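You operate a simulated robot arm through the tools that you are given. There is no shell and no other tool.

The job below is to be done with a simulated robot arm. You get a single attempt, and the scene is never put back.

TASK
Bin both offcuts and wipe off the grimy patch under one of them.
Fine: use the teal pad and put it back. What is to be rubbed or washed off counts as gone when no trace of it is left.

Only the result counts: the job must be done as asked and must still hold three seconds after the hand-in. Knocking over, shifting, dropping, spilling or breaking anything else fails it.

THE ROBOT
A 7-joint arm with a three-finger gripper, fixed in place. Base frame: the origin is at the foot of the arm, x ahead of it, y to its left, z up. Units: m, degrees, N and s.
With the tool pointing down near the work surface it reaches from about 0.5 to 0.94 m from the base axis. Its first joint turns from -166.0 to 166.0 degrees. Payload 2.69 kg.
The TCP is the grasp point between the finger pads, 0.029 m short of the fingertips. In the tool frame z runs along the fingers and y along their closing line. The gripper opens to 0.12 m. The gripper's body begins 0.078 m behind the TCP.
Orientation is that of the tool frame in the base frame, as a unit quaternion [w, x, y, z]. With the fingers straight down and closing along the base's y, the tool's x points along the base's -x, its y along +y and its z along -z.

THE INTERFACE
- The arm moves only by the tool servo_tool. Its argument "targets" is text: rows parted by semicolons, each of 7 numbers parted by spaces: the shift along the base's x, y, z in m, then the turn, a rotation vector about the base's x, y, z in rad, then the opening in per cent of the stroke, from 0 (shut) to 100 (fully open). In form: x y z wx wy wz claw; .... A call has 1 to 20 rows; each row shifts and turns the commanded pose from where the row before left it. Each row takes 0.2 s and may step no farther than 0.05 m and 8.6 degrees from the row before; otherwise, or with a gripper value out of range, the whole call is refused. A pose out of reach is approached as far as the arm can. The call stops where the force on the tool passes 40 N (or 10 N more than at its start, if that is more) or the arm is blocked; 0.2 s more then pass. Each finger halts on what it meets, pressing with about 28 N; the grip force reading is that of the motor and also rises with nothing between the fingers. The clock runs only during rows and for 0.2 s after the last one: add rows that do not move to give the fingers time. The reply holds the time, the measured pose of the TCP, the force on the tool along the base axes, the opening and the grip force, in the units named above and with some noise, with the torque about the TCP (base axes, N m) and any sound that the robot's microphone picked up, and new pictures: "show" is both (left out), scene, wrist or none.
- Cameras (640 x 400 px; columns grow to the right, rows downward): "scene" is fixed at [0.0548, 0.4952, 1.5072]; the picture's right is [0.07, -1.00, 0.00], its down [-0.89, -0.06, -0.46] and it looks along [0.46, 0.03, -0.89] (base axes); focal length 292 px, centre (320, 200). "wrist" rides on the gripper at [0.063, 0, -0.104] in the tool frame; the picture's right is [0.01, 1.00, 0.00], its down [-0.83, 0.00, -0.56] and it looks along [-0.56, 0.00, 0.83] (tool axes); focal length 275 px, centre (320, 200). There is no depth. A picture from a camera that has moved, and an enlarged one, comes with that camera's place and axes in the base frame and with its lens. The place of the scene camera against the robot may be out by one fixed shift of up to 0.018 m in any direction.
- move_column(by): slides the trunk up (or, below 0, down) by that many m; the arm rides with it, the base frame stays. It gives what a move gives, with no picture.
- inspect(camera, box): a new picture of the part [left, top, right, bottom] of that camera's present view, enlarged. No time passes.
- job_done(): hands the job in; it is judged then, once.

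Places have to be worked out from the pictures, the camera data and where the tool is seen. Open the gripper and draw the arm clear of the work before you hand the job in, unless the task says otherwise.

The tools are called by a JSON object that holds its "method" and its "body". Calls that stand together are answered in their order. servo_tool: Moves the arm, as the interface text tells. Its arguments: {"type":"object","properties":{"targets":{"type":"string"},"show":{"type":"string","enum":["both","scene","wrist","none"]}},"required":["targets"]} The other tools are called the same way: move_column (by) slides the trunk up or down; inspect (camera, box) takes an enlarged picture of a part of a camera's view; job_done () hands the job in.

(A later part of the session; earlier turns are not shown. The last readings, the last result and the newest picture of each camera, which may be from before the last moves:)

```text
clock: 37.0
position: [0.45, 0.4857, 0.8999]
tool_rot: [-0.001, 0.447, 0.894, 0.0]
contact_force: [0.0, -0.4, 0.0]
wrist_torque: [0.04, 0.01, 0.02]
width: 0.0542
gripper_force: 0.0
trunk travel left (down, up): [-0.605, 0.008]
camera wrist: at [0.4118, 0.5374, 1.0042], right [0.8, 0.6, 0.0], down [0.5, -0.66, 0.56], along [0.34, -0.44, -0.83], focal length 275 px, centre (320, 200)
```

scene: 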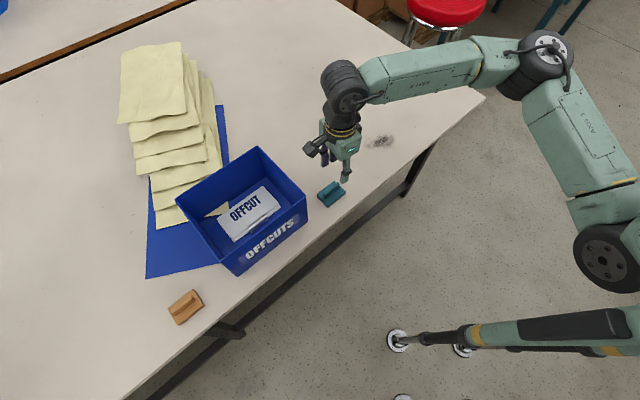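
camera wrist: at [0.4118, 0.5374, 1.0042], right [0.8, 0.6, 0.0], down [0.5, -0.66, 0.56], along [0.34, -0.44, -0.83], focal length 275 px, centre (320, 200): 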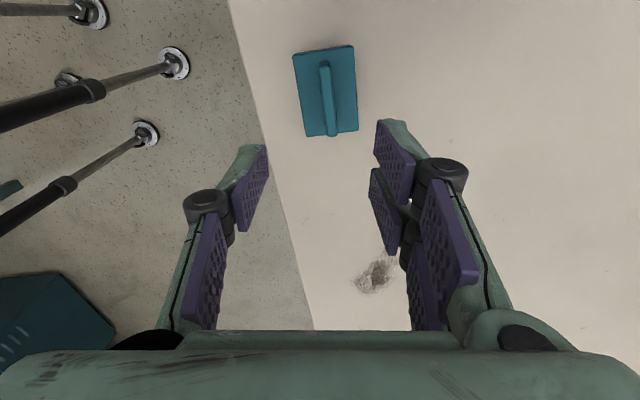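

{"method": "inspect", "body": {"camera": "wrist", "box": [270, 30, 390, 150]}}

{"method": "inspect", "body": {"camera": "wrist", "box": [320, 230, 420, 320]}}

{"method": "inspect", "body": {"camera": "scene", "box": [300, 120, 420, 220]}}

```text
3.33 times, centred on (330, 90) of wrist
camera zoom: at [0.4118, 0.5374, 1.0042], right [0.8, 0.6, 0.0], down [0.5, -0.66, 0.56], along [0.34, -0.44, -0.83], focal length 918 px, centre (287, 567)
```

zoom: 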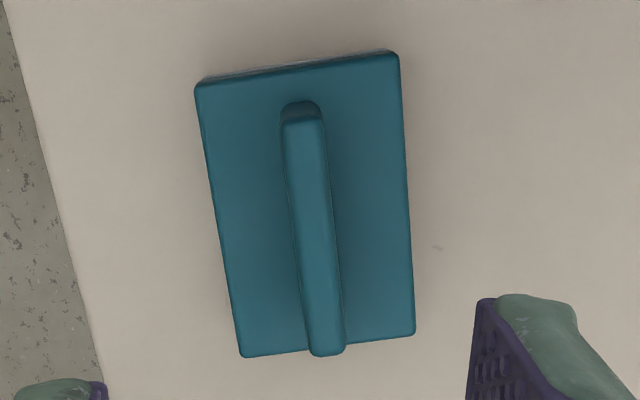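

```text
4.44 times, centred on (370, 275) of wrist
camera zoom: at [0.4118, 0.5374, 1.0042], right [0.8, 0.6, 0.0], down [0.5, -0.66, 0.56], along [0.34, -0.44, -0.83], focal length 1224 px, centre (98, -133)
```

zoom: 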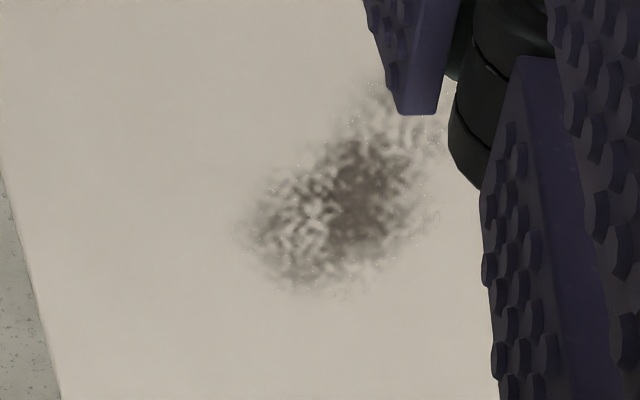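

```text
4.00 times, centred on (360, 170) of scene
camera zoom: at [0.0548, 0.4952, 1.5072], right [0.07, -1.0, 0.0], down [-0.89, -0.06, -0.46], along [0.46, 0.03, -0.89], focal length 1169 px, centre (160, 320)
```

zoom: 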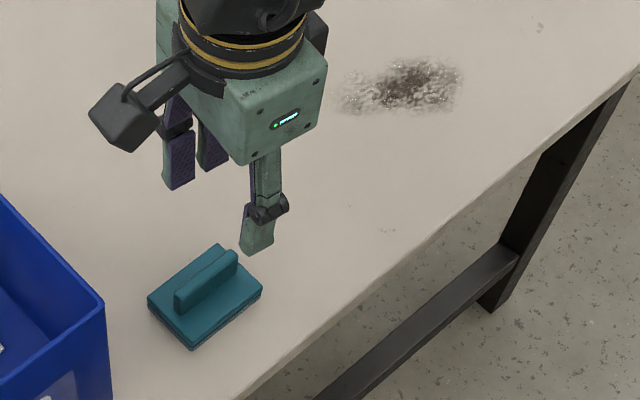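

The pad's centre comes out at about (0.451, 0.498) with its long axis at -45°. The grimy patch spans roughly x 0.63–0.70 and y 0.28–0.40. I align to the handle and descend partway.

{"method": "servo_tool", "body": {"targets": "0.0005 0.006 -0.02 0 0 0.073 45; 0.0005 0.006 -0.02 0 0 0.073 45; 0 0 -0.02 0 0 0 45; 0 0 -0.02 0 0 0 45; 0 0 0 0 0 0 45; 0 0 0 0 0 0 45"}}

{"method": "inspect", "body": {"camera": "wrist", "box": [220, 70, 440, 250]}}

{"method": "inspect", "body": {"camera": "scene", "box": [290, 140, 390, 220]}}

```text
clock: 38.4
position: [0.4498, 0.5002, 0.8202]
tool_rot: [0.0, 0.381, 0.925, 0.001]
contact_force: [0.4, 0.4, -0.3]
wrist_torque: [-0.04, -0.01, 0.02]
width: 0.0541
gripper_force: 0.0
trunk travel left (down, up): [-0.605, 0.008]
camera wrist: at [0.4047, 0.5449, 0.9241], right [0.7, 0.71, 0.0], down [0.59, -0.58, 0.56], along [0.4, -0.39, -0.83], focal length 275 px, centre (320, 200)
```

scene: 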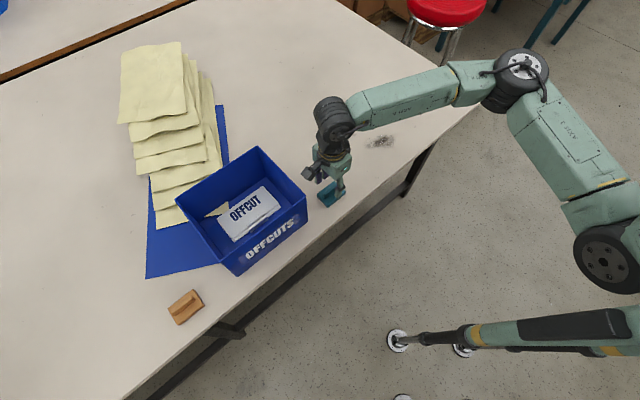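
wrist: 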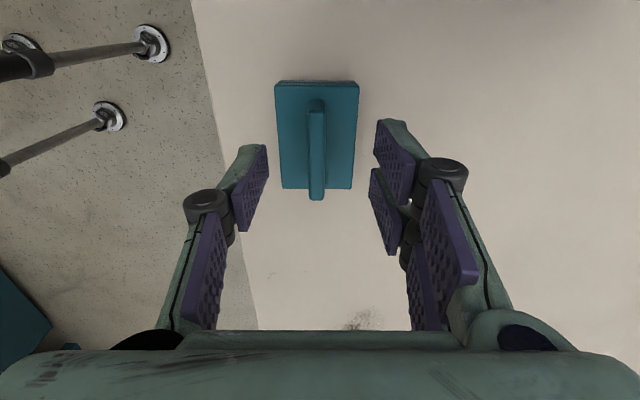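

```text
2.22 times, centred on (330, 160) of wrist
camera zoom: at [0.4047, 0.5449, 0.9241], right [0.7, 0.71, 0.0], down [0.59, -0.58, 0.56], along [0.4, -0.39, -0.83], focal length 612 px, centre (298, 289)
```

zoom: 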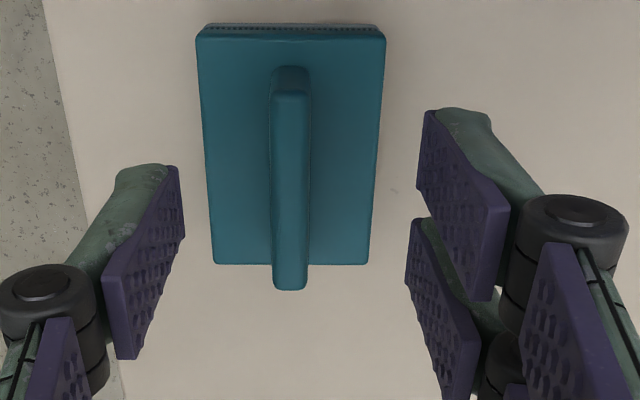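

```text
5.00 times, centred on (340, 180) of scene
camera zoom: at [0.0548, 0.4952, 1.5072], right [0.07, -1.0, 0.0], down [-0.89, -0.06, -0.46], along [0.46, 0.03, -0.89], focal length 1461 px, centre (220, 300)
```

zoom: 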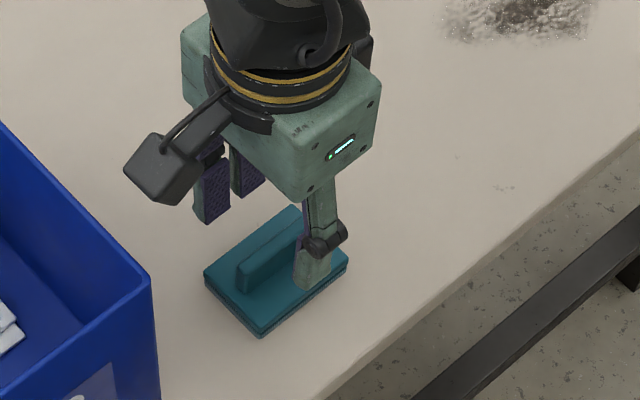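

Orientation matches, and the handle is about 2 mm to the -closing side. The pad's base top should be at about z = 0.758 and the handle top at about 0.776. I narrow the fingers to 36 mm and descend so that the tips are at about 0.768.

{"method": "servo_tool", "body": {"targets": "-0.0012 -0.0012 0 0 0 0 30; 0 0 -0.01 0 0 0 30; 0 0 -0.01 0 0 0 30; 0 0 -0.003 0 0 0 30; 0 0 0 0 0 0 30", "show": "none"}}

{"method": "inspect", "body": {"camera": "wrist", "box": [220, 70, 440, 250]}}

{"method": "inspect", "body": {"camera": "scene", "box": [300, 150, 370, 210]}}

```text
clock: 39.6
position: [0.4484, 0.4991, 0.7973]
tool_rot: [0.0, 0.381, 0.924, 0.0]
contact_force: [-0.1, -0.5, -0.2]
wrist_torque: [0.02, 0.01, 0.0]
width: 0.0359
gripper_force: 0.1
trunk travel left (down, up): [-0.605, 0.008]
```

```text
2.22 times, centred on (330, 160) of wrist
camera zoom: at [0.4033, 0.5439, 0.9013], right [0.7, 0.71, 0.0], down [0.59, -0.58, 0.56], along [0.4, -0.39, -0.83], focal length 612 px, centre (298, 289)
```

zoom: 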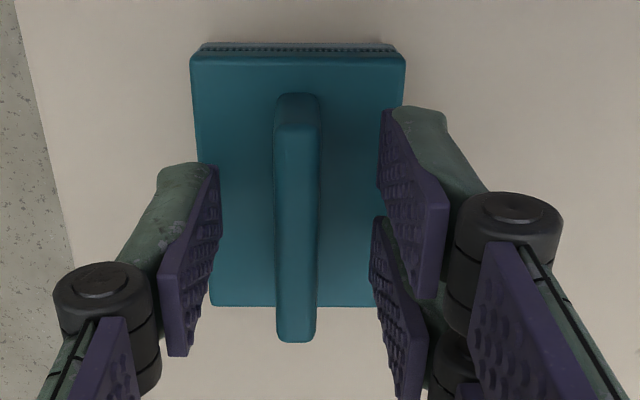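

```text
6.67 times, centred on (335, 180) of scene
camera zoom: at [0.0548, 0.4952, 1.5072], right [0.07, -1.0, 0.0], down [-0.89, -0.06, -0.46], along [0.46, 0.03, -0.89], focal length 1948 px, centre (220, 333)
```

zoom: 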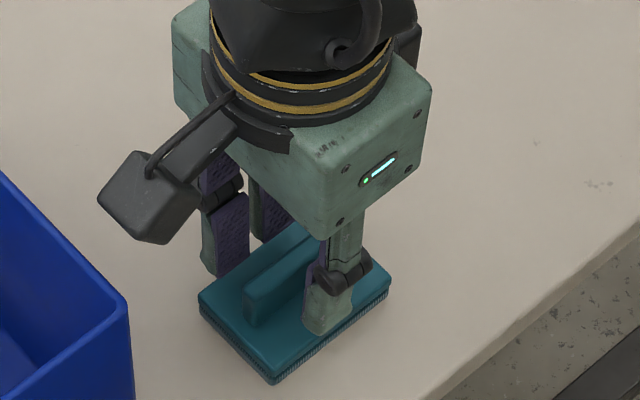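

Centred laterally. The handle centre is about 3 mm further along its length. I correct that and go down 5 mm, watching the force for contact with the base.

{"method": "servo_tool", "body": {"targets": "0.002 -0.002 0 0 0 0 30; 0 0 -0.003 0 0 0 30; 0 0 -0.002 0 0 0 30; 0 0 0 0 0 0 30", "show": "none"}}

{"method": "inspect", "body": {"camera": "scene", "box": [300, 150, 370, 210]}}

{"method": "inspect", "body": {"camera": "wrist", "box": [220, 70, 440, 250]}}

```text
clock: 40.6
position: [0.4506, 0.4967, 0.7936]
tool_rot: [-0.001, 0.381, 0.924, 0.0]
contact_force: [-0.4, -0.5, -0.3]
wrist_torque: [0.0, 0.01, -0.01]
width: 0.0359
gripper_force: 0.1
trunk travel left (down, up): [-0.605, 0.008]
```

```text
6.67 times, centred on (335, 180) of scene
camera zoom: at [0.0548, 0.4952, 1.5072], right [0.07, -1.0, 0.0], down [-0.89, -0.06, -0.46], along [0.46, 0.03, -0.89], focal length 1948 px, centre (220, 333)
```

zoom: 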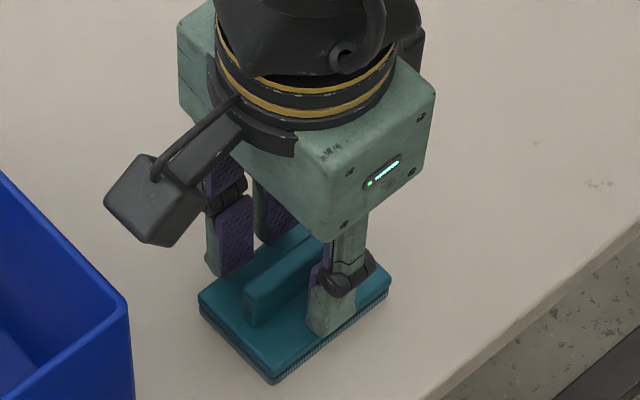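

```text
2.22 times, centred on (330, 160) of wrist
camera zoom: at [0.4053, 0.5422, 0.8963], right [0.7, 0.71, 0.0], down [0.59, -0.58, 0.56], along [0.4, -0.39, -0.83], focal length 612 px, centre (298, 289)
```

zoom: 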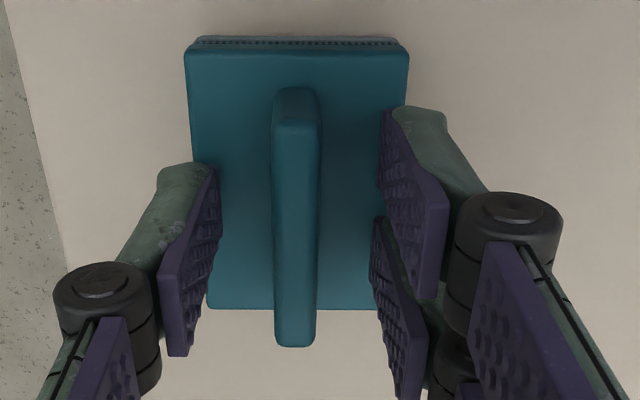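

No contact yet, with the tips at about z = 0.764. I go 2 mm more.

{"method": "servo_tool", "body": {"targets": "0 0 -0.002 0 0 0 30; 0 0 0 0 0 0 30", "show": "none"}}

{"method": "servo_tool", "body": {"targets": "0 0 -0.002 0 0 0 30; 0 0 0 0 0 0 30", "show": "none"}}

```text
clock: 41.2
position: [0.4501, 0.4978, 0.7894]
tool_rot: [0.0, 0.381, 0.925, -0.001]
contact_force: [-0.8, 0.6, 0.2]
wrist_torque: [0.01, 0.0, 0.01]
width: 0.0361
gripper_force: 0.0
trunk travel left (down, up): [-0.605, 0.008]
```

```text
clock: 41.8
position: [0.4506, 0.498, 0.7882]
tool_rot: [0.0, 0.382, 0.924, 0.0]
contact_force: [-0.1, -0.2, 0.1]
wrist_torque: [-0.01, 0.0, 0.0]
width: 0.0358
gripper_force: 0.1
trunk travel left (down, up): [-0.605, 0.008]
```

Still free. I check the clearance visually before closing.

{"method": "inspect", "body": {"camera": "scene", "box": [310, 165, 360, 205]}}

{"method": "inspect", "body": {"camera": "wrist", "box": [220, 70, 440, 250]}}

```text
10.00 times, centred on (335, 185) of scene
camera zoom: at [0.0548, 0.4952, 1.5072], right [0.07, -1.0, 0.0], down [-0.89, -0.06, -0.46], along [0.46, 0.03, -0.89], focal length 2923 px, centre (170, 350)
```

zoom: 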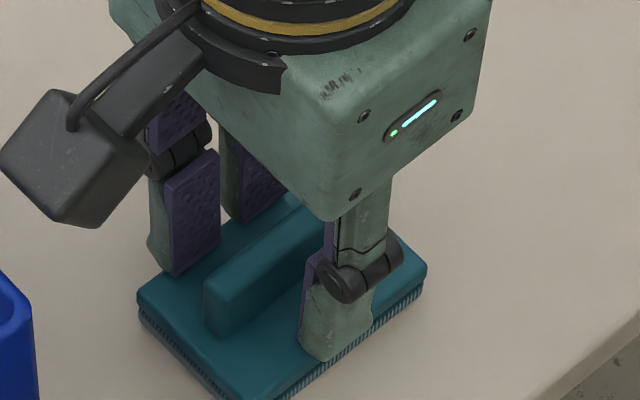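

```text
2.22 times, centred on (330, 160) of wrist
camera zoom: at [0.4056, 0.5422, 0.8921], right [0.7, 0.71, 0.0], down [0.59, -0.58, 0.56], along [0.4, -0.39, -0.83], focal length 612 px, centre (298, 289)
```

zoom: 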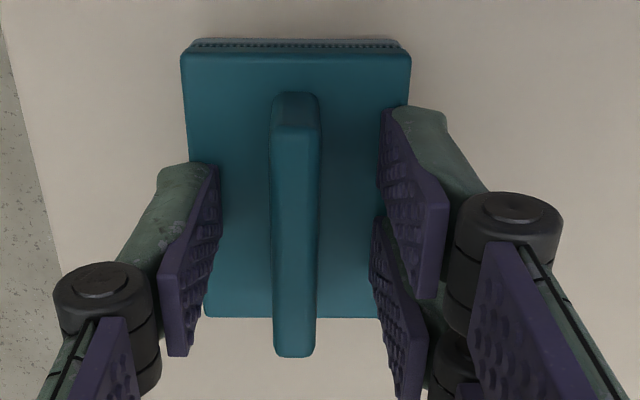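

The tips flank the handle just above the base. I close on it.

{"method": "servo_tool", "body": {"targets": "0 0 0 0 0 0 15; 0 0 0 0 0 0 0; 0 0 0 0 0 0 0; 0 0 0 0 0 0 0", "show": "wrist"}}

```text
clock: 42.8
position: [0.4511, 0.4978, 0.7891]
tool_rot: [0.0, 0.383, 0.924, 0.0]
contact_force: [-0.4, 0.2, -0.4]
wrist_torque: [0.0, -0.02, -0.03]
width: 0.0093
gripper_force: 27.6
trunk travel left (down, up): [-0.605, 0.008]
camera wrist: at [0.4056, 0.5422, 0.8922], right [0.7, 0.71, 0.0], down [0.59, -0.58, 0.56], along [0.4, -0.39, -0.83], focal length 275 px, centre (320, 200)
```

wrist: 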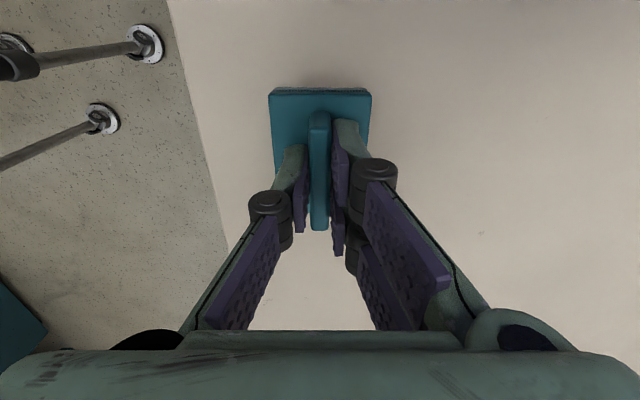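

The pad is held at a handle width of 9 mm. I lift it and move toward the patch, stopping short to look.

{"method": "servo_tool", "body": {"targets": "0 0 0.01 0 0 0 0; 0 0 0.025 0 0 0 0; 0 0 0.025 0 0 0 0; 0.03 -0.03 0.01 0 0 0 0; 0.03 -0.03 0.01 0 0 0 0; 0.03 -0.03 0.01 0 0 0 0; 0.03 -0.03 0.01 0 0 0 0; 0 0 0 0 0 0 0; 0 0 0 0 0 0 0"}}

{"method": "inspect", "body": {"camera": "scene", "box": [320, 100, 440, 200]}}

```text
clock: 44.8
position: [0.5696, 0.3768, 0.8881]
tool_rot: [0.0, 0.381, 0.924, 0.0]
contact_force: [0.6, -0.4, -0.2]
wrist_torque: [-0.03, -0.01, -0.01]
width: 0.0091
gripper_force: 28.1
trunk travel left (down, up): [-0.605, 0.008]
camera wrist: at [0.5232, 0.4218, 0.9914], right [0.7, 0.71, 0.0], down [0.59, -0.58, 0.56], along [0.4, -0.39, -0.83], focal length 275 px, centre (320, 200)
```

scene: 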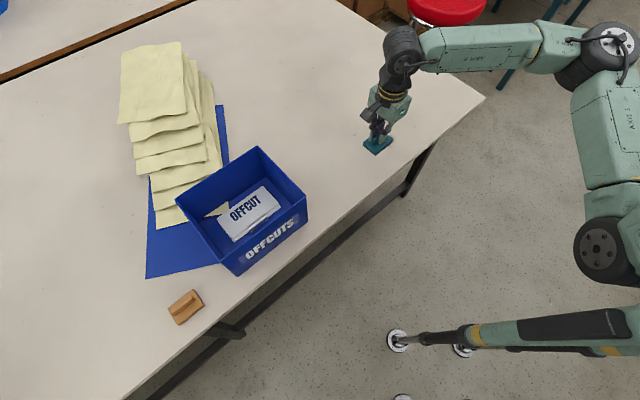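
wrist: 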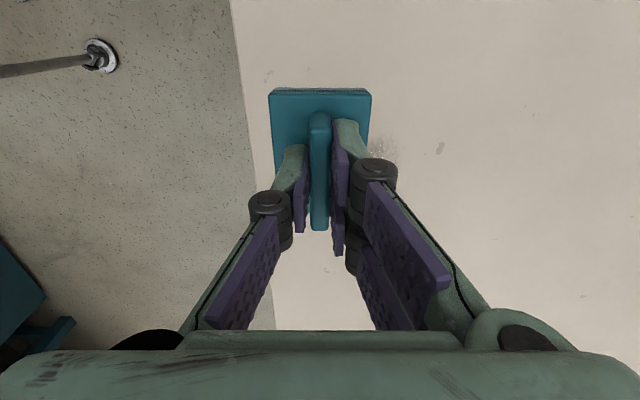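

```text
4.00 times, centred on (380, 150) of scene
camera zoom: at [0.0548, 0.4952, 1.5072], right [0.07, -1.0, 0.0], down [-0.89, -0.06, -0.46], along [0.46, 0.03, -0.89], focal length 1169 px, centre (80, 400)
```

zoom: 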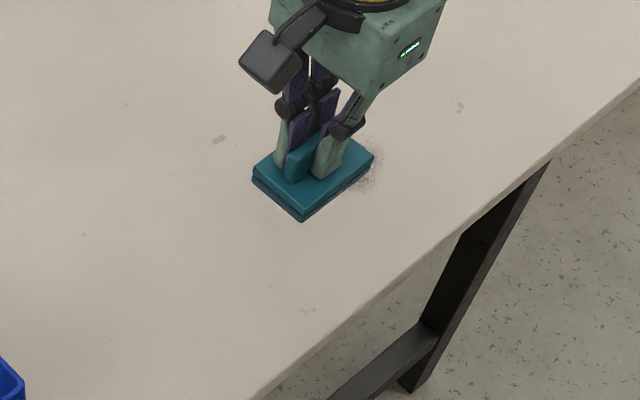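

The pad is held and the patch is just past it. Correcting the scene offset, I place the patch centre at about (0.666, 0.3445), about 0.11 m long along (0.27, -0.96) and about 0.055 m wide. I move over it and lower until just above the table.

{"method": "servo_tool", "body": {"targets": "0.0317 -0.0111 0 0 0 0 0; 0.0317 -0.0111 0 0 0 0 0; 0.0318 -0.0111 0 0 0 0 0; 0 0 -0.03 0 0 0 0; 0 0 -0.03 0 0 0 0; 0 0 -0.03 0 0 0 0; 0 0 -0.006 0 0 0 0; 0 0 0 0 0 0 0"}}

{"method": "inspect", "body": {"camera": "scene", "box": [330, 90, 430, 170]}}

```text
clock: 46.6
position: [0.6672, 0.344, 0.7911]
tool_rot: [-0.001, 0.381, 0.925, -0.001]
contact_force: [0.2, 0.1, 0.0]
wrist_torque: [0.02, 0.03, -0.03]
width: 0.0089
gripper_force: 27.6
trunk travel left (down, up): [-0.605, 0.008]
camera wrist: at [0.6212, 0.3884, 0.8955], right [0.7, 0.71, 0.0], down [0.59, -0.58, 0.56], along [0.4, -0.39, -0.83], focal length 275 px, centre (320, 200)
```

scene: 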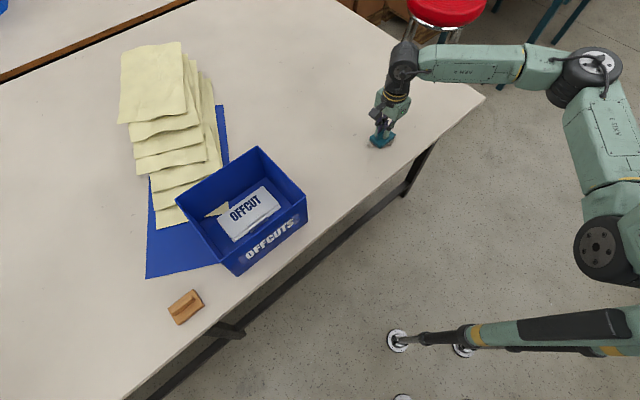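
wrist: 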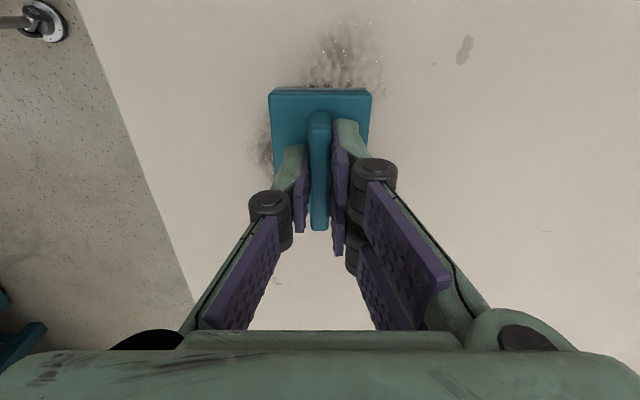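

```text
5.00 times, centred on (380, 130) of scene
camera zoom: at [0.0548, 0.4952, 1.5072], right [0.07, -1.0, 0.0], down [-0.89, -0.06, -0.46], along [0.46, 0.03, -0.89], focal length 1461 px, centre (20, 550)
```

zoom: 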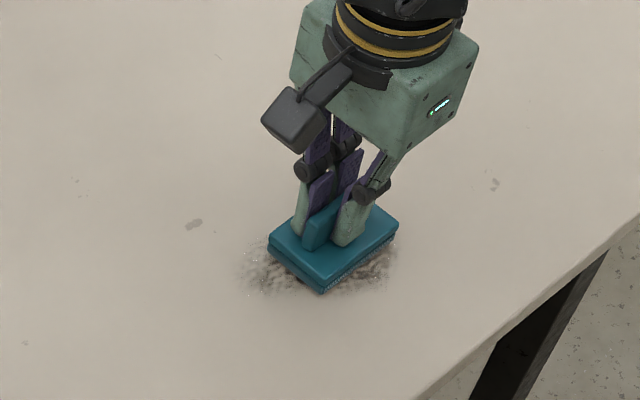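

The patch is visible around the pad, spanning about x 0.63–0.69 and y 0.30–0.40. I lower in millimetre steps to find contact.

{"method": "servo_tool", "body": {"targets": "0 0 -0.002 0 0 0 0; 0 0 -0.001 0 0 0 0; 0 0 0 0 0 0 0", "show": "none"}}

{"method": "servo_tool", "body": {"targets": "0 0 -0.001 0 0 0 0; 0 0 0 0 0 0 0", "show": "none"}}

{"method": "servo_tool", "body": {"targets": "0 0 -0.001 0 0 0 0; 0 0 0 0 0 0 0", "show": "none"}}

```text
clock: 47.4
position: [0.6665, 0.3432, 0.7889]
tool_rot: [0.0, 0.382, 0.924, 0.0]
contact_force: [0.5, 0.0, -0.8]
wrist_torque: [-0.04, -0.05, -0.02]
width: 0.0088
gripper_force: 27.8
trunk travel left (down, up): [-0.605, 0.008]
```

```text
clock: 48.0
position: [0.6666, 0.3438, 0.788]
tool_rot: [-0.001, 0.382, 0.924, 0.001]
contact_force: [0.0, -0.9, 1.5]
wrist_torque: [0.02, 0.0, -0.02]
width: 0.009
gripper_force: 28.0
trunk travel left (down, up): [-0.605, 0.008]
```

```text
clock: 48.6
position: [0.6671, 0.3434, 0.7871]
tool_rot: [0.0, 0.382, 0.924, 0.0]
contact_force: [1.8, -2.8, 9.3]
wrist_torque: [0.0, -0.05, -0.03]
width: 0.0091
gripper_force: 28.0
trunk travel left (down, up): [-0.605, 0.008]
```

Contact found, with about 9 N down. I make slow strokes along the patch, then a second lane offset toward the arm side.

{"method": "servo_tool", "body": {"targets": "-0.004 0.0145 0 0 0 0 0; -0.004 0.0145 0 0 0 0 0; -0.004 0.0145 0 0 0 0 0; 0.004 -0.0145 0 0 0 0 0; 0.004 -0.0145 0 0 0 0 0; 0.004 -0.0145 0 0 0 0 0; 0.004 -0.0145 0 0 0 0 0; 0.004 -0.0145 0 0 0 0 0; 0.004 -0.0145 0 0 0 0 0; -0.0087 -0.0024 0 0 0 0 0; -0.0087 -0.0024 0 0 0 0 0; -0.004 0.0145 0 0 0 0 0; -0.004 0.0145 0 0 0 0 0; -0.004 0.0145 0 0 0 0 0; -0.004 0.0145 0 0 0 0 0; -0.004 0.0145 0 0 0 0 0; -0.004 0.0145 0 0 0 0 0; 0 0 0 0 0 0 0"}}

{"method": "inspect", "body": {"camera": "scene", "box": [330, 90, 430, 170]}}

```text
clock: 52.4
position: [0.6351, 0.384, 0.7876]
tool_rot: [-0.001, 0.382, 0.924, 0.0]
contact_force: [-1.0, -2.9, 6.1]
wrist_torque: [-0.09, -0.06, -0.03]
width: 0.0091
gripper_force: 28.4
trunk travel left (down, up): [-0.605, 0.008]
camera wrist: at [0.5903, 0.4289, 0.8917], right [0.7, 0.71, 0.0], down [0.59, -0.58, 0.56], along [0.4, -0.39, -0.83], focal length 275 px, centre (320, 200)
```

scene: 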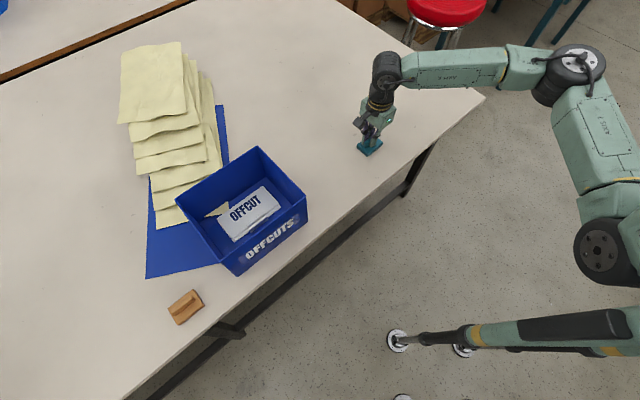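
wrist: 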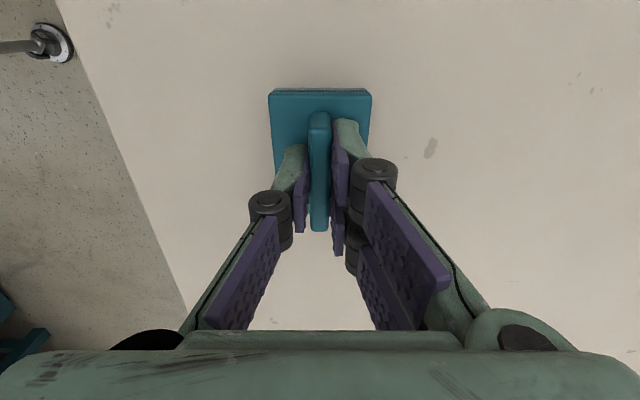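

```text
5.00 times, centred on (380, 130) of scene
camera zoom: at [0.0548, 0.4952, 1.5072], right [0.07, -1.0, 0.0], down [-0.89, -0.06, -0.46], along [0.46, 0.03, -0.89], focal length 1461 px, centre (20, 550)
```

zoom: 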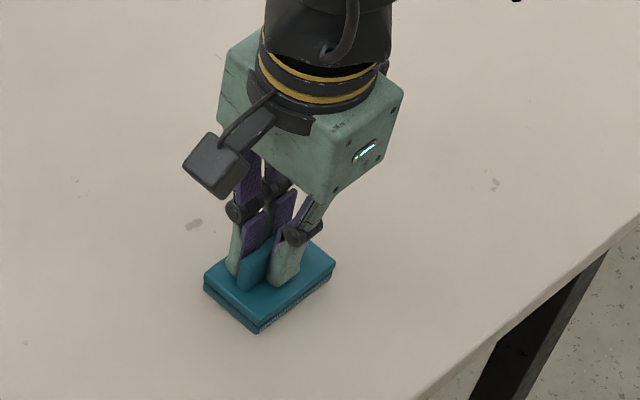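

The stain looks gone already. I add outer lanes on both sides to make sure no faint trace remains.

{"method": "servo_tool", "body": {"targets": "-0.0096 -0.0027 0 0 0 0 0; 0.004 -0.0145 0 0 0 0 0; 0.004 -0.0145 0 0 0 0 0; 0.004 -0.0145 0 0 0 0 0; 0.004 -0.0145 0 0 0 0 0; 0.004 -0.0145 0 0 0 0 0; 0.004 -0.0145 0 0 0 0 0; 0.0154 0.0042 0 0 0 0 0; 0.0154 0.0042 0 0 0 0 0; 0.0154 0.0042 0 0 0 0 0; -0.004 0.0145 0 0 0 0 0; -0.004 0.0145 0 0 0 0 0; -0.004 0.0145 0 0 0 0 0; -0.004 0.0145 0 0 0 0 0; -0.004 0.0145 0 0 0 0 0; -0.004 0.0145 0 0 0 0 0; -0.0096 -0.0027 0 0 0 0 0; -0.0096 -0.0027 0 0 0 0 0; 0 0 0 0 0 0 0", "show": "wrist"}}

{"method": "servo_tool", "body": {"targets": "0.004 -0.0145 0 0 0 0 0; 0.004 -0.0145 0 0 0 0 0; 0.004 -0.0145 0 0 0 0 0; 0.004 -0.0145 0 0 0 0 0; 0.004 -0.0145 0 0 0 0 0; 0.004 -0.0145 0 0 0 0 0; -0.004 0.0145 0 0 0 0 0; -0.004 0.0145 0 0 0 0 0; -0.004 0.0145 0 0 0 0 0; 0 0 0.02 0 0 0 0; 0 0 0.04 0 0 0 0; 0 0 0.04 0 0 0 0; 0 0 0 0 0 0 0"}}

```text
clock: 56.4
position: [0.6539, 0.3871, 0.7876]
tool_rot: [0.001, 0.381, 0.924, 0.001]
contact_force: [3.3, 2.4, 9.6]
wrist_torque: [0.08, -0.15, 0.05]
width: 0.0094
gripper_force: 28.2
trunk travel left (down, up): [-0.605, 0.008]
camera wrist: at [0.6085, 0.4319, 0.8916], right [0.7, 0.71, 0.0], down [0.59, -0.58, 0.56], along [0.4, -0.39, -0.83], focal length 275 px, centre (320, 200)
```

wrist: 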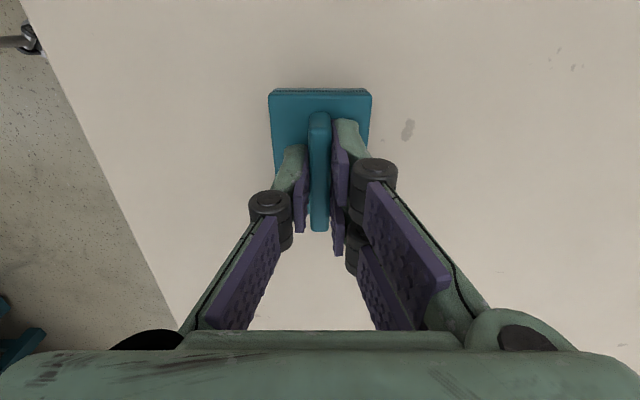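

```text
clock: 59.2
position: [0.6687, 0.3453, 0.8872]
tool_rot: [0.0, 0.381, 0.925, 0.0]
contact_force: [-0.1, 0.4, -0.4]
wrist_torque: [0.01, 0.0, 0.01]
width: 0.0091
gripper_force: 27.9
trunk travel left (down, up): [-0.605, 0.008]
camera wrist: at [0.6228, 0.3909, 0.9918], right [0.7, 0.71, 0.0], down [0.59, -0.58, 0.56], along [0.4, -0.39, -0.83], focal length 275 px, centre (320, 200)
```

scene: 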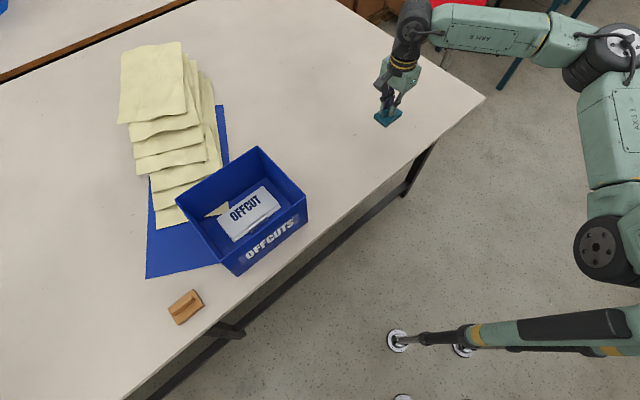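
wrist: 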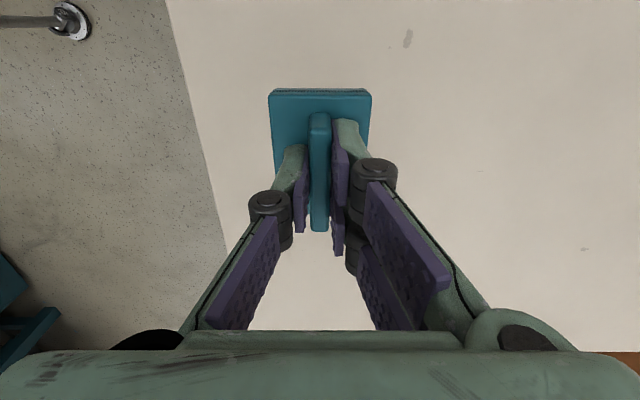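

The table looks clean around the pad. I carry the pad back to above its original place and then look at the wiped area.

{"method": "servo_tool", "body": {"targets": "-0.03587 0.0256 0 0 0 0 0; -0.03587 0.0256 0 0 0 0 0; -0.03587 0.0256 0 0 0 0 0; -0.03587 0.0256 0 0 0 0 0; -0.03587 0.0256 0 0 0 0 0; -0.03585 0.0256 0 0 0 0 0; 0 0 -0.03 0 0 0 0; 0 0 0 0 0 0 0; 0 0 0 0 0 0 0"}}

{"method": "inspect", "body": {"camera": "scene", "box": [330, 90, 430, 170]}}

{"method": "inspect", "body": {"camera": "scene", "box": [355, 120, 405, 160]}}

{"method": "inspect", "body": {"camera": "wrist", "box": [250, 200, 450, 330]}}

```text
clock: 61.2
position: [0.4514, 0.4978, 0.8583]
tool_rot: [0.0, 0.382, 0.924, 0.0]
contact_force: [-0.1, -0.8, 0.2]
wrist_torque: [-0.01, -0.04, 0.01]
width: 0.0088
gripper_force: 28.2
trunk travel left (down, up): [-0.605, 0.008]
camera wrist: at [0.4064, 0.542, 0.9616], right [0.7, 0.71, 0.0], down [0.59, -0.58, 0.56], along [0.4, -0.39, -0.83], focal length 275 px, centre (320, 200)
```

scene: 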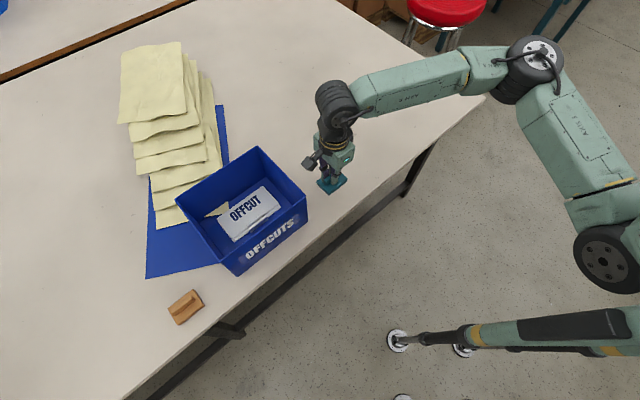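
wrist: 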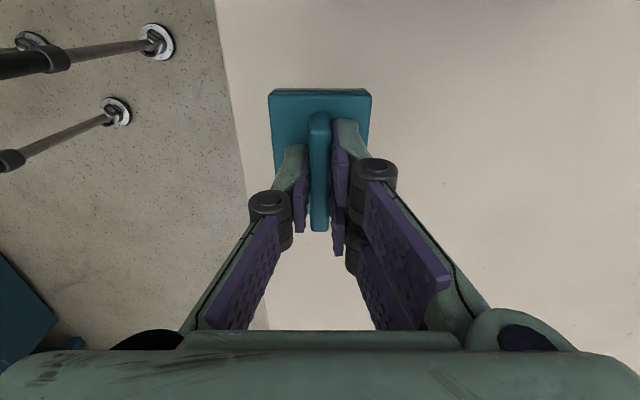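

```text
5.00 times, centred on (380, 130) of scene
camera zoom: at [0.0548, 0.4952, 1.5072], right [0.07, -1.0, 0.0], down [-0.89, -0.06, -0.46], along [0.46, 0.03, -0.89], focal length 1461 px, centre (20, 550)
```

zoom: 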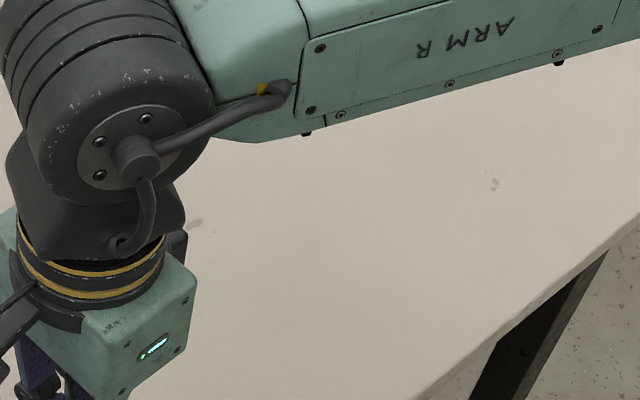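

```text
10.00 times, centred on (380, 140) of scene
camera zoom: at [0.0548, 0.4952, 1.5072], right [0.07, -1.0, 0.0], down [-0.89, -0.06, -0.46], along [0.46, 0.03, -0.89], focal length 2923 px, centre (-280, 800)
```

zoom: 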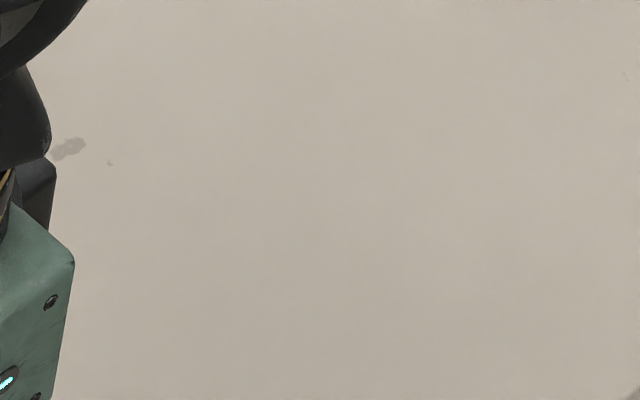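

```text
3.08 times, centred on (350, 265) of wrist
camera zoom: at [0.4064, 0.542, 0.9616], right [0.7, 0.71, 0.0], down [0.59, -0.58, 0.56], along [0.4, -0.39, -0.83], focal length 847 px, centre (228, 0)
```

zoom: 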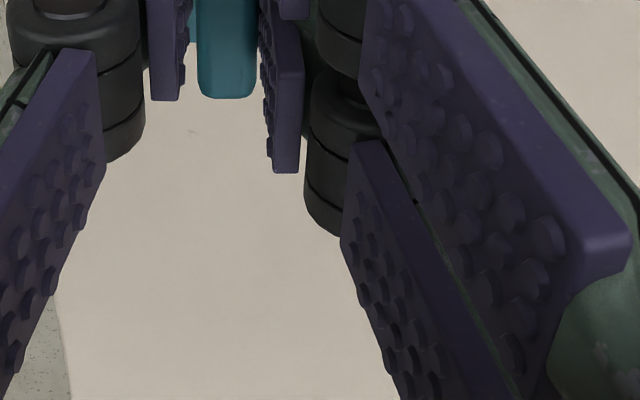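

The patch area looks clean from the scene camera, but there is a tiny speck beside a table scuff near its edge. While I still hold the pad, I go back with it to look from close up with the wrist camera.

{"method": "servo_tool", "body": {"targets": "0.0359 -0.0256 0 0 0 0 0; 0.0359 -0.0256 0 0 0 0 0; 0.0359 -0.0256 0 0 0 0 0; 0.0359 -0.0256 0 0 0 0 0; 0.0359 -0.0256 0 0 0 0 0; 0.0355 -0.0306 -0.01 0 0 0 0; 0 0 -0.02 0 0 0 0; 0 0 0 0 0 0 0; 0 0 0 0 0 0 0"}}

{"method": "inspect", "body": {"camera": "wrist", "box": [360, 10, 540, 150]}}

{"method": "inspect", "body": {"camera": "wrist", "box": [200, 0, 400, 120]}}

```text
clock: 63.2
position: [0.6654, 0.3376, 0.8259]
tool_rot: [0.0, 0.381, 0.925, 0.001]
contact_force: [0.1, -1.1, -1.3]
wrist_torque: [-0.01, -0.01, 0.01]
width: 0.0092
gripper_force: 28.3
trunk travel left (down, up): [-0.605, 0.008]
camera wrist: at [0.6196, 0.3826, 0.9298], right [0.7, 0.71, 0.0], down [0.59, -0.58, 0.56], along [0.4, -0.39, -0.83], focal length 275 px, centre (320, 200)
```

scene: 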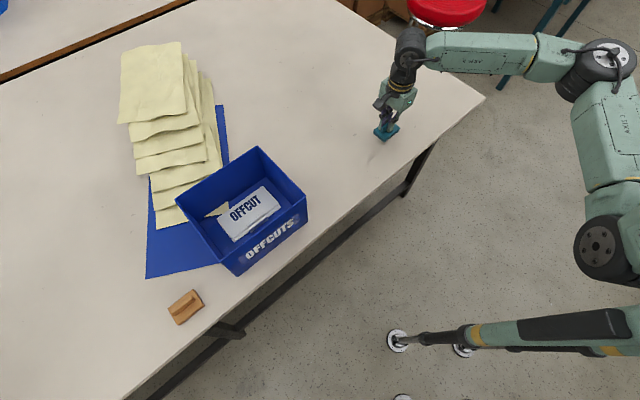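
wrist: 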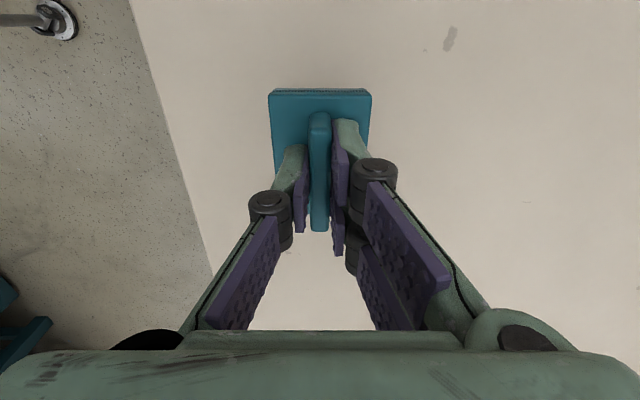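

```text
2.86 times, centred on (450, 80) of wrist
camera zoom: at [0.6196, 0.3826, 0.9298], right [0.7, 0.71, 0.0], down [0.59, -0.58, 0.56], along [0.4, -0.39, -0.83], focal length 786 px, centre (-51, 543)
```

zoom: 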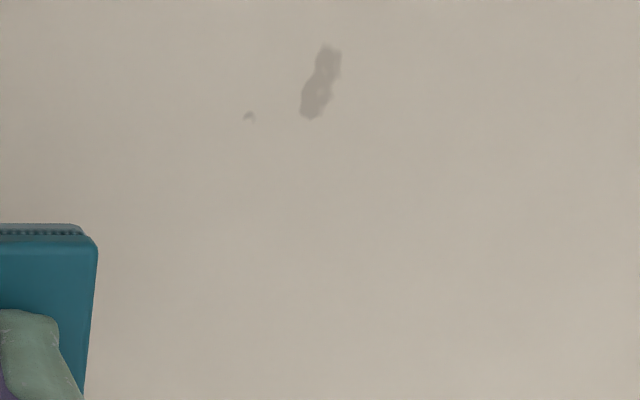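

```text
3.20 times, centred on (300, 60) of wrist
camera zoom: at [0.6196, 0.3826, 0.9298], right [0.7, 0.71, 0.0], down [0.59, -0.58, 0.56], along [0.4, -0.39, -0.83], focal length 881 px, centre (384, 648)
```

zoom: 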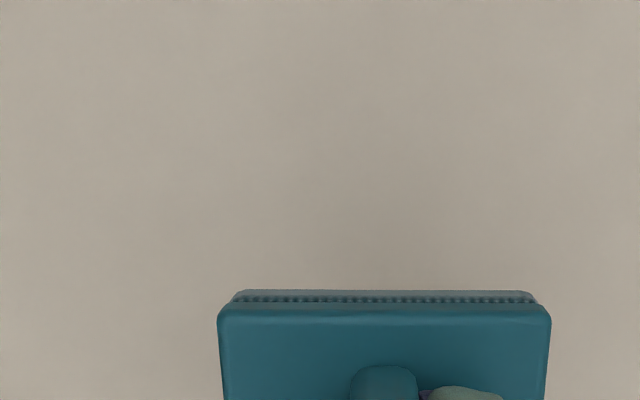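

The remaining speck has the same grey as the scuff. It lies outside the patch and outside offcut A's footprint, and a firm pass over it did not change it, so it is a table mark. The patch itself is fully gone. I return the pad to exactly above its home spot.

{"method": "servo_tool", "body": {"targets": "0 0 0.03 0 0 0 0; -0.0359 0.0264 0 0 0 0 0; -0.0359 0.0264 0 0 0 0 0; -0.0359 0.0264 0 0 0 0 0; -0.0359 0.0264 0 0 0 0 0; -0.0359 0.0265 0 0 0 0 0; -0.0355 0.0265 0 0 0 0 0; 0 0 -0.03 0 0 0 0; 0 0 -0.02 0 0 0 0; 0 0 -0.01 0 0 0 0; 0 0 0 0 0 0 0; 0 0 0 0 0 0 0"}}

{"method": "inspect", "body": {"camera": "scene", "box": [310, 165, 360, 205]}}

```text
clock: 65.8
position: [0.4514, 0.4981, 0.7962]
tool_rot: [0.0, 0.381, 0.924, 0.0]
contact_force: [-0.3, -0.1, -0.3]
wrist_torque: [0.02, 0.01, -0.01]
width: 0.0092
gripper_force: 28.6
trunk travel left (down, up): [-0.605, 0.008]
camera wrist: at [0.4058, 0.5423, 0.9003], right [0.7, 0.71, 0.0], down [0.59, -0.58, 0.56], along [0.4, -0.39, -0.83], focal length 275 px, centre (320, 200)
```

scene: 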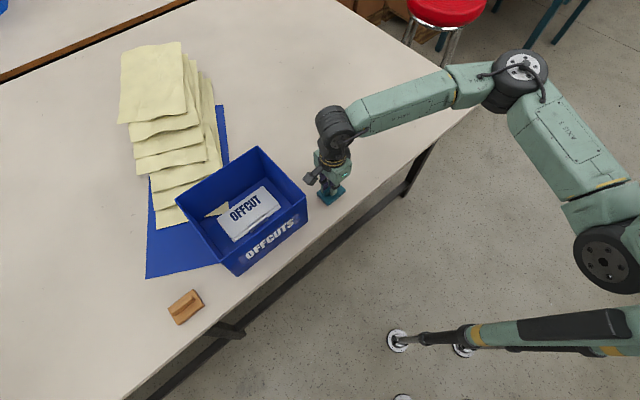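
wrist: 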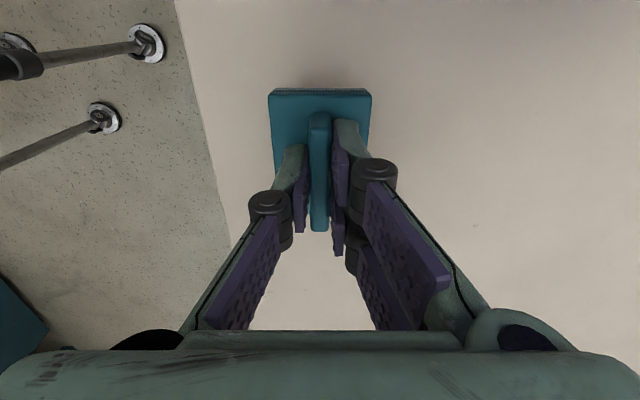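

```text
10.00 times, centred on (335, 185) of scene
camera zoom: at [0.0548, 0.4952, 1.5072], right [0.07, -1.0, 0.0], down [-0.89, -0.06, -0.46], along [0.46, 0.03, -0.89], focal length 2923 px, centre (170, 350)
```

zoom: 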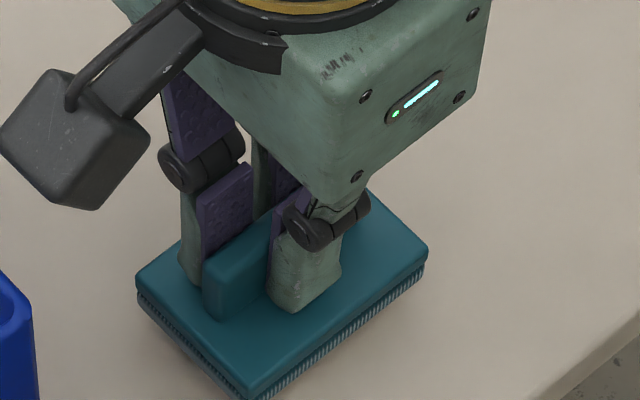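

The pad is back over its spot, within about 1 mm of where I picked it up. I lower to light contact.

{"method": "servo_tool", "body": {"targets": "0 0 -0.004 0 0 0 0; 0 0 -0.003 0 0 0 0; 0 0 0 0 0 0 0", "show": "none"}}

{"method": "servo_tool", "body": {"targets": "0 0 -0.001 0 0 0 0; 0 0 0 0 0 0 0", "show": "none"}}

```text
clock: 66.6
position: [0.4513, 0.4975, 0.7898]
tool_rot: [0.0, 0.381, 0.925, 0.0]
contact_force: [0.4, 0.2, -0.4]
wrist_torque: [0.0, 0.02, 0.0]
width: 0.0091
gripper_force: 28.4
trunk travel left (down, up): [-0.605, 0.008]
```

```text
clock: 67.2
position: [0.4509, 0.4972, 0.7898]
tool_rot: [0.0, 0.381, 0.924, 0.001]
contact_force: [-0.6, -0.4, -0.4]
wrist_torque: [0.02, -0.02, -0.02]
width: 0.0092
gripper_force: 28.3
trunk travel left (down, up): [-0.605, 0.008]
```

Not quite touching yet. I go one more millimetre and read the force.

{"method": "servo_tool", "body": {"targets": "0 0 -0.001 0 0 0 0; 0 0 0 0 0 0 0", "show": "none"}}

```text
clock: 67.8
position: [0.4507, 0.498, 0.7875]
tool_rot: [0.0, 0.382, 0.924, 0.0]
contact_force: [0.4, 0.2, 0.1]
wrist_torque: [0.03, 0.0, 0.0]
width: 0.0092
gripper_force: 28.8
trunk travel left (down, up): [-0.605, 0.008]
```

That is at or just above touching. I go half a millimetre more, then release by opening to 30% and rise straight up.

{"method": "servo_tool", "body": {"targets": "0 0 -0.0007 0 0 0 0; 0 0 0 0 0 0 0", "show": "none"}}

{"method": "servo_tool", "body": {"targets": "0 0 0 0 0 0 10; 0 0 0 0 0 0 20; 0 0 0 0 0 0 30; 0 0 0 0 0 0 30; 0 0 0.01 0 0 0 30; 0 0 0.03 0 0 0 30; 0 0 0.04 0 0 0 30; 0 0 0.04 0 0 0 30; 0 0 0 0 0 0 30"}}

{"method": "inspect", "body": {"camera": "wrist", "box": [220, 30, 440, 210]}}

```text
clock: 68.4
position: [0.451, 0.4975, 0.7882]
tool_rot: [0.0, 0.382, 0.924, -0.001]
contact_force: [0.0, 0.0, 2.2]
wrist_torque: [-0.02, -0.06, -0.02]
width: 0.0089
gripper_force: 28.0
trunk travel left (down, up): [-0.605, 0.008]
```

```text
clock: 70.4
position: [0.4512, 0.4965, 0.9079]
tool_rot: [0.0, 0.381, 0.925, 0.0]
contact_force: [0.3, -0.3, -1.0]
wrist_torque: [0.02, -0.03, 0.02]
width: 0.0357
gripper_force: 0.0
trunk travel left (down, up): [-0.605, 0.008]
camera wrist: at [0.4054, 0.5414, 1.0112], right [0.7, 0.71, 0.0], down [0.59, -0.58, 0.56], along [0.4, -0.39, -0.83], focal length 275 px, centre (320, 200)
```

scene: 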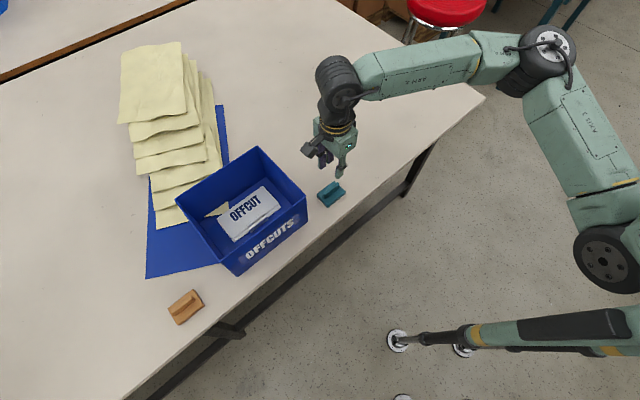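
wrist: 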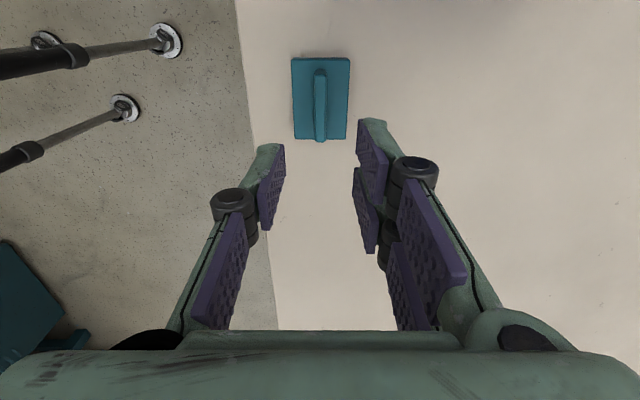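

```text
2.22 times, centred on (330, 120) of wrist
camera zoom: at [0.4054, 0.5414, 1.0112], right [0.7, 0.71, 0.0], down [0.59, -0.58, 0.56], along [0.4, -0.39, -0.83], focal length 612 px, centre (298, 378)
```

zoom: 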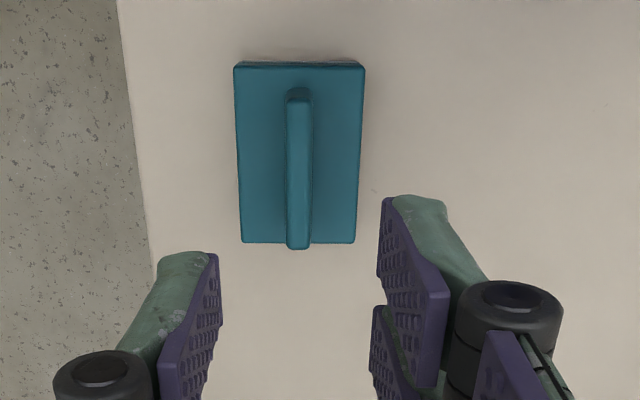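

The pad is back in its place. I raise and withdraw the arm with the gripper open, then check the bin and the wiped area.

{"method": "servo_tool", "body": {"targets": "0 0 0.04 0 0 0 60; 0 -0.02 0.04 0 0 0 100; 0 -0.035 0.02 0 0 0 100; 0 -0.035 0.02 0 0 0 100; -0.01 -0.04 0.01 0 0 0 100; -0.01 -0.04 0.01 0 0 0 100; -0.01 -0.04 0 0 0 0 100; 0 -0.04 0 0 0 0 100; 0 0 0 0 0 0 100; 0 0 0 0 0 0 100"}}

{"method": "inspect", "body": {"camera": "scene", "box": [330, 90, 450, 170]}}

{"method": "inspect", "body": {"camera": "scene", "box": [160, 130, 360, 290]}}

```text
clock: 72.6
position: [0.421, 0.2498, 1.0471]
tool_rot: [0.0, 0.381, 0.925, 0.0]
contact_force: [0.3, -1.7, 0.3]
wrist_torque: [0.03, 0.02, 0.02]
width: 0.1199
gripper_force: 0.1
trunk travel left (down, up): [-0.605, 0.008]
camera wrist: at [0.3746, 0.2933, 1.1505], right [0.7, 0.71, 0.0], down [0.59, -0.58, 0.56], along [0.4, -0.39, -0.83], focal length 275 px, centre (320, 200)
```

scene: 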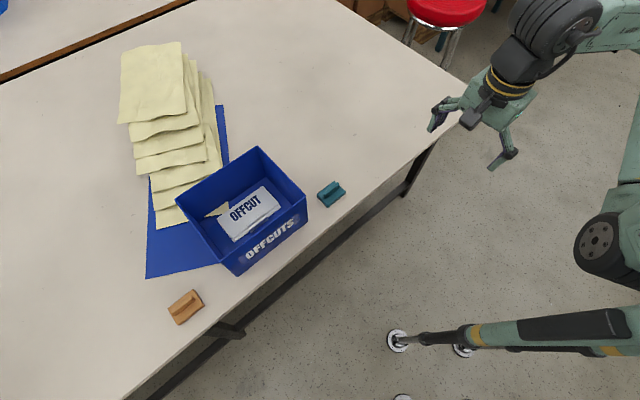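
wrist: 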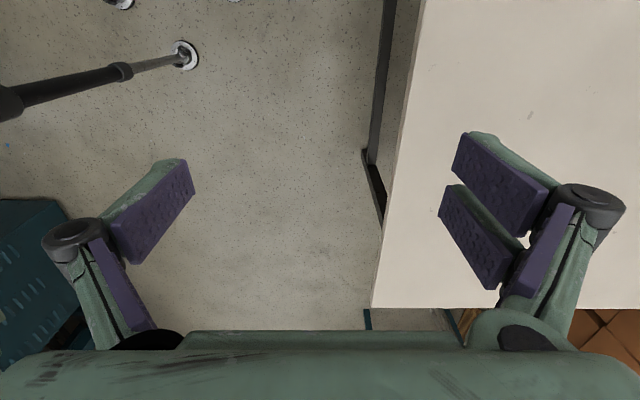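

```text
5.00 times, centred on (390, 130) of scene
camera zoom: at [0.0548, 0.4952, 1.5072], right [0.07, -1.0, 0.0], down [-0.89, -0.06, -0.46], along [0.46, 0.03, -0.89], focal length 1461 px, centre (-30, 550)
```

zoom: 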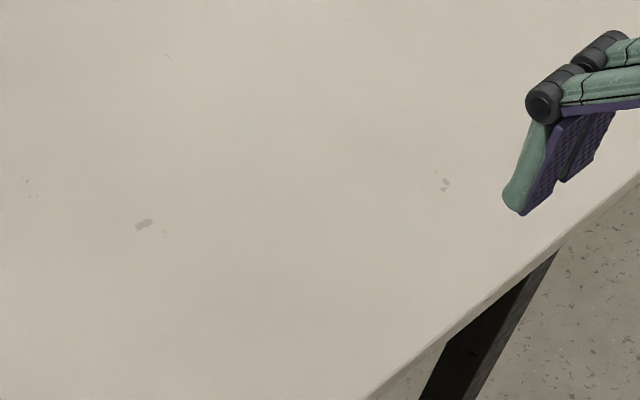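

```text
2.50 times, centred on (260, 210) of scene
camera zoom: at [0.0548, 0.4952, 1.5072], right [0.07, -1.0, 0.0], down [-0.89, -0.06, -0.46], along [0.46, 0.03, -0.89], focal length 731 px, centre (470, 175)
```

zoom: 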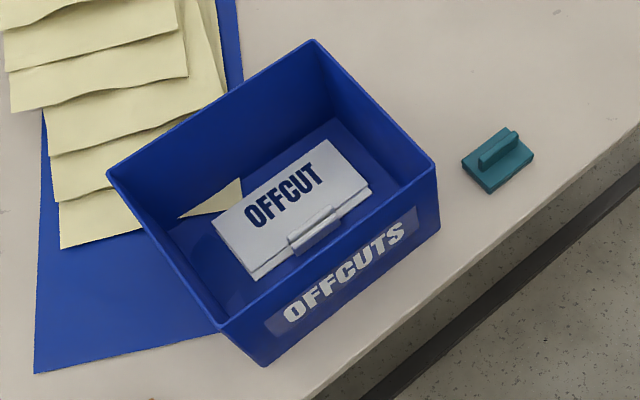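

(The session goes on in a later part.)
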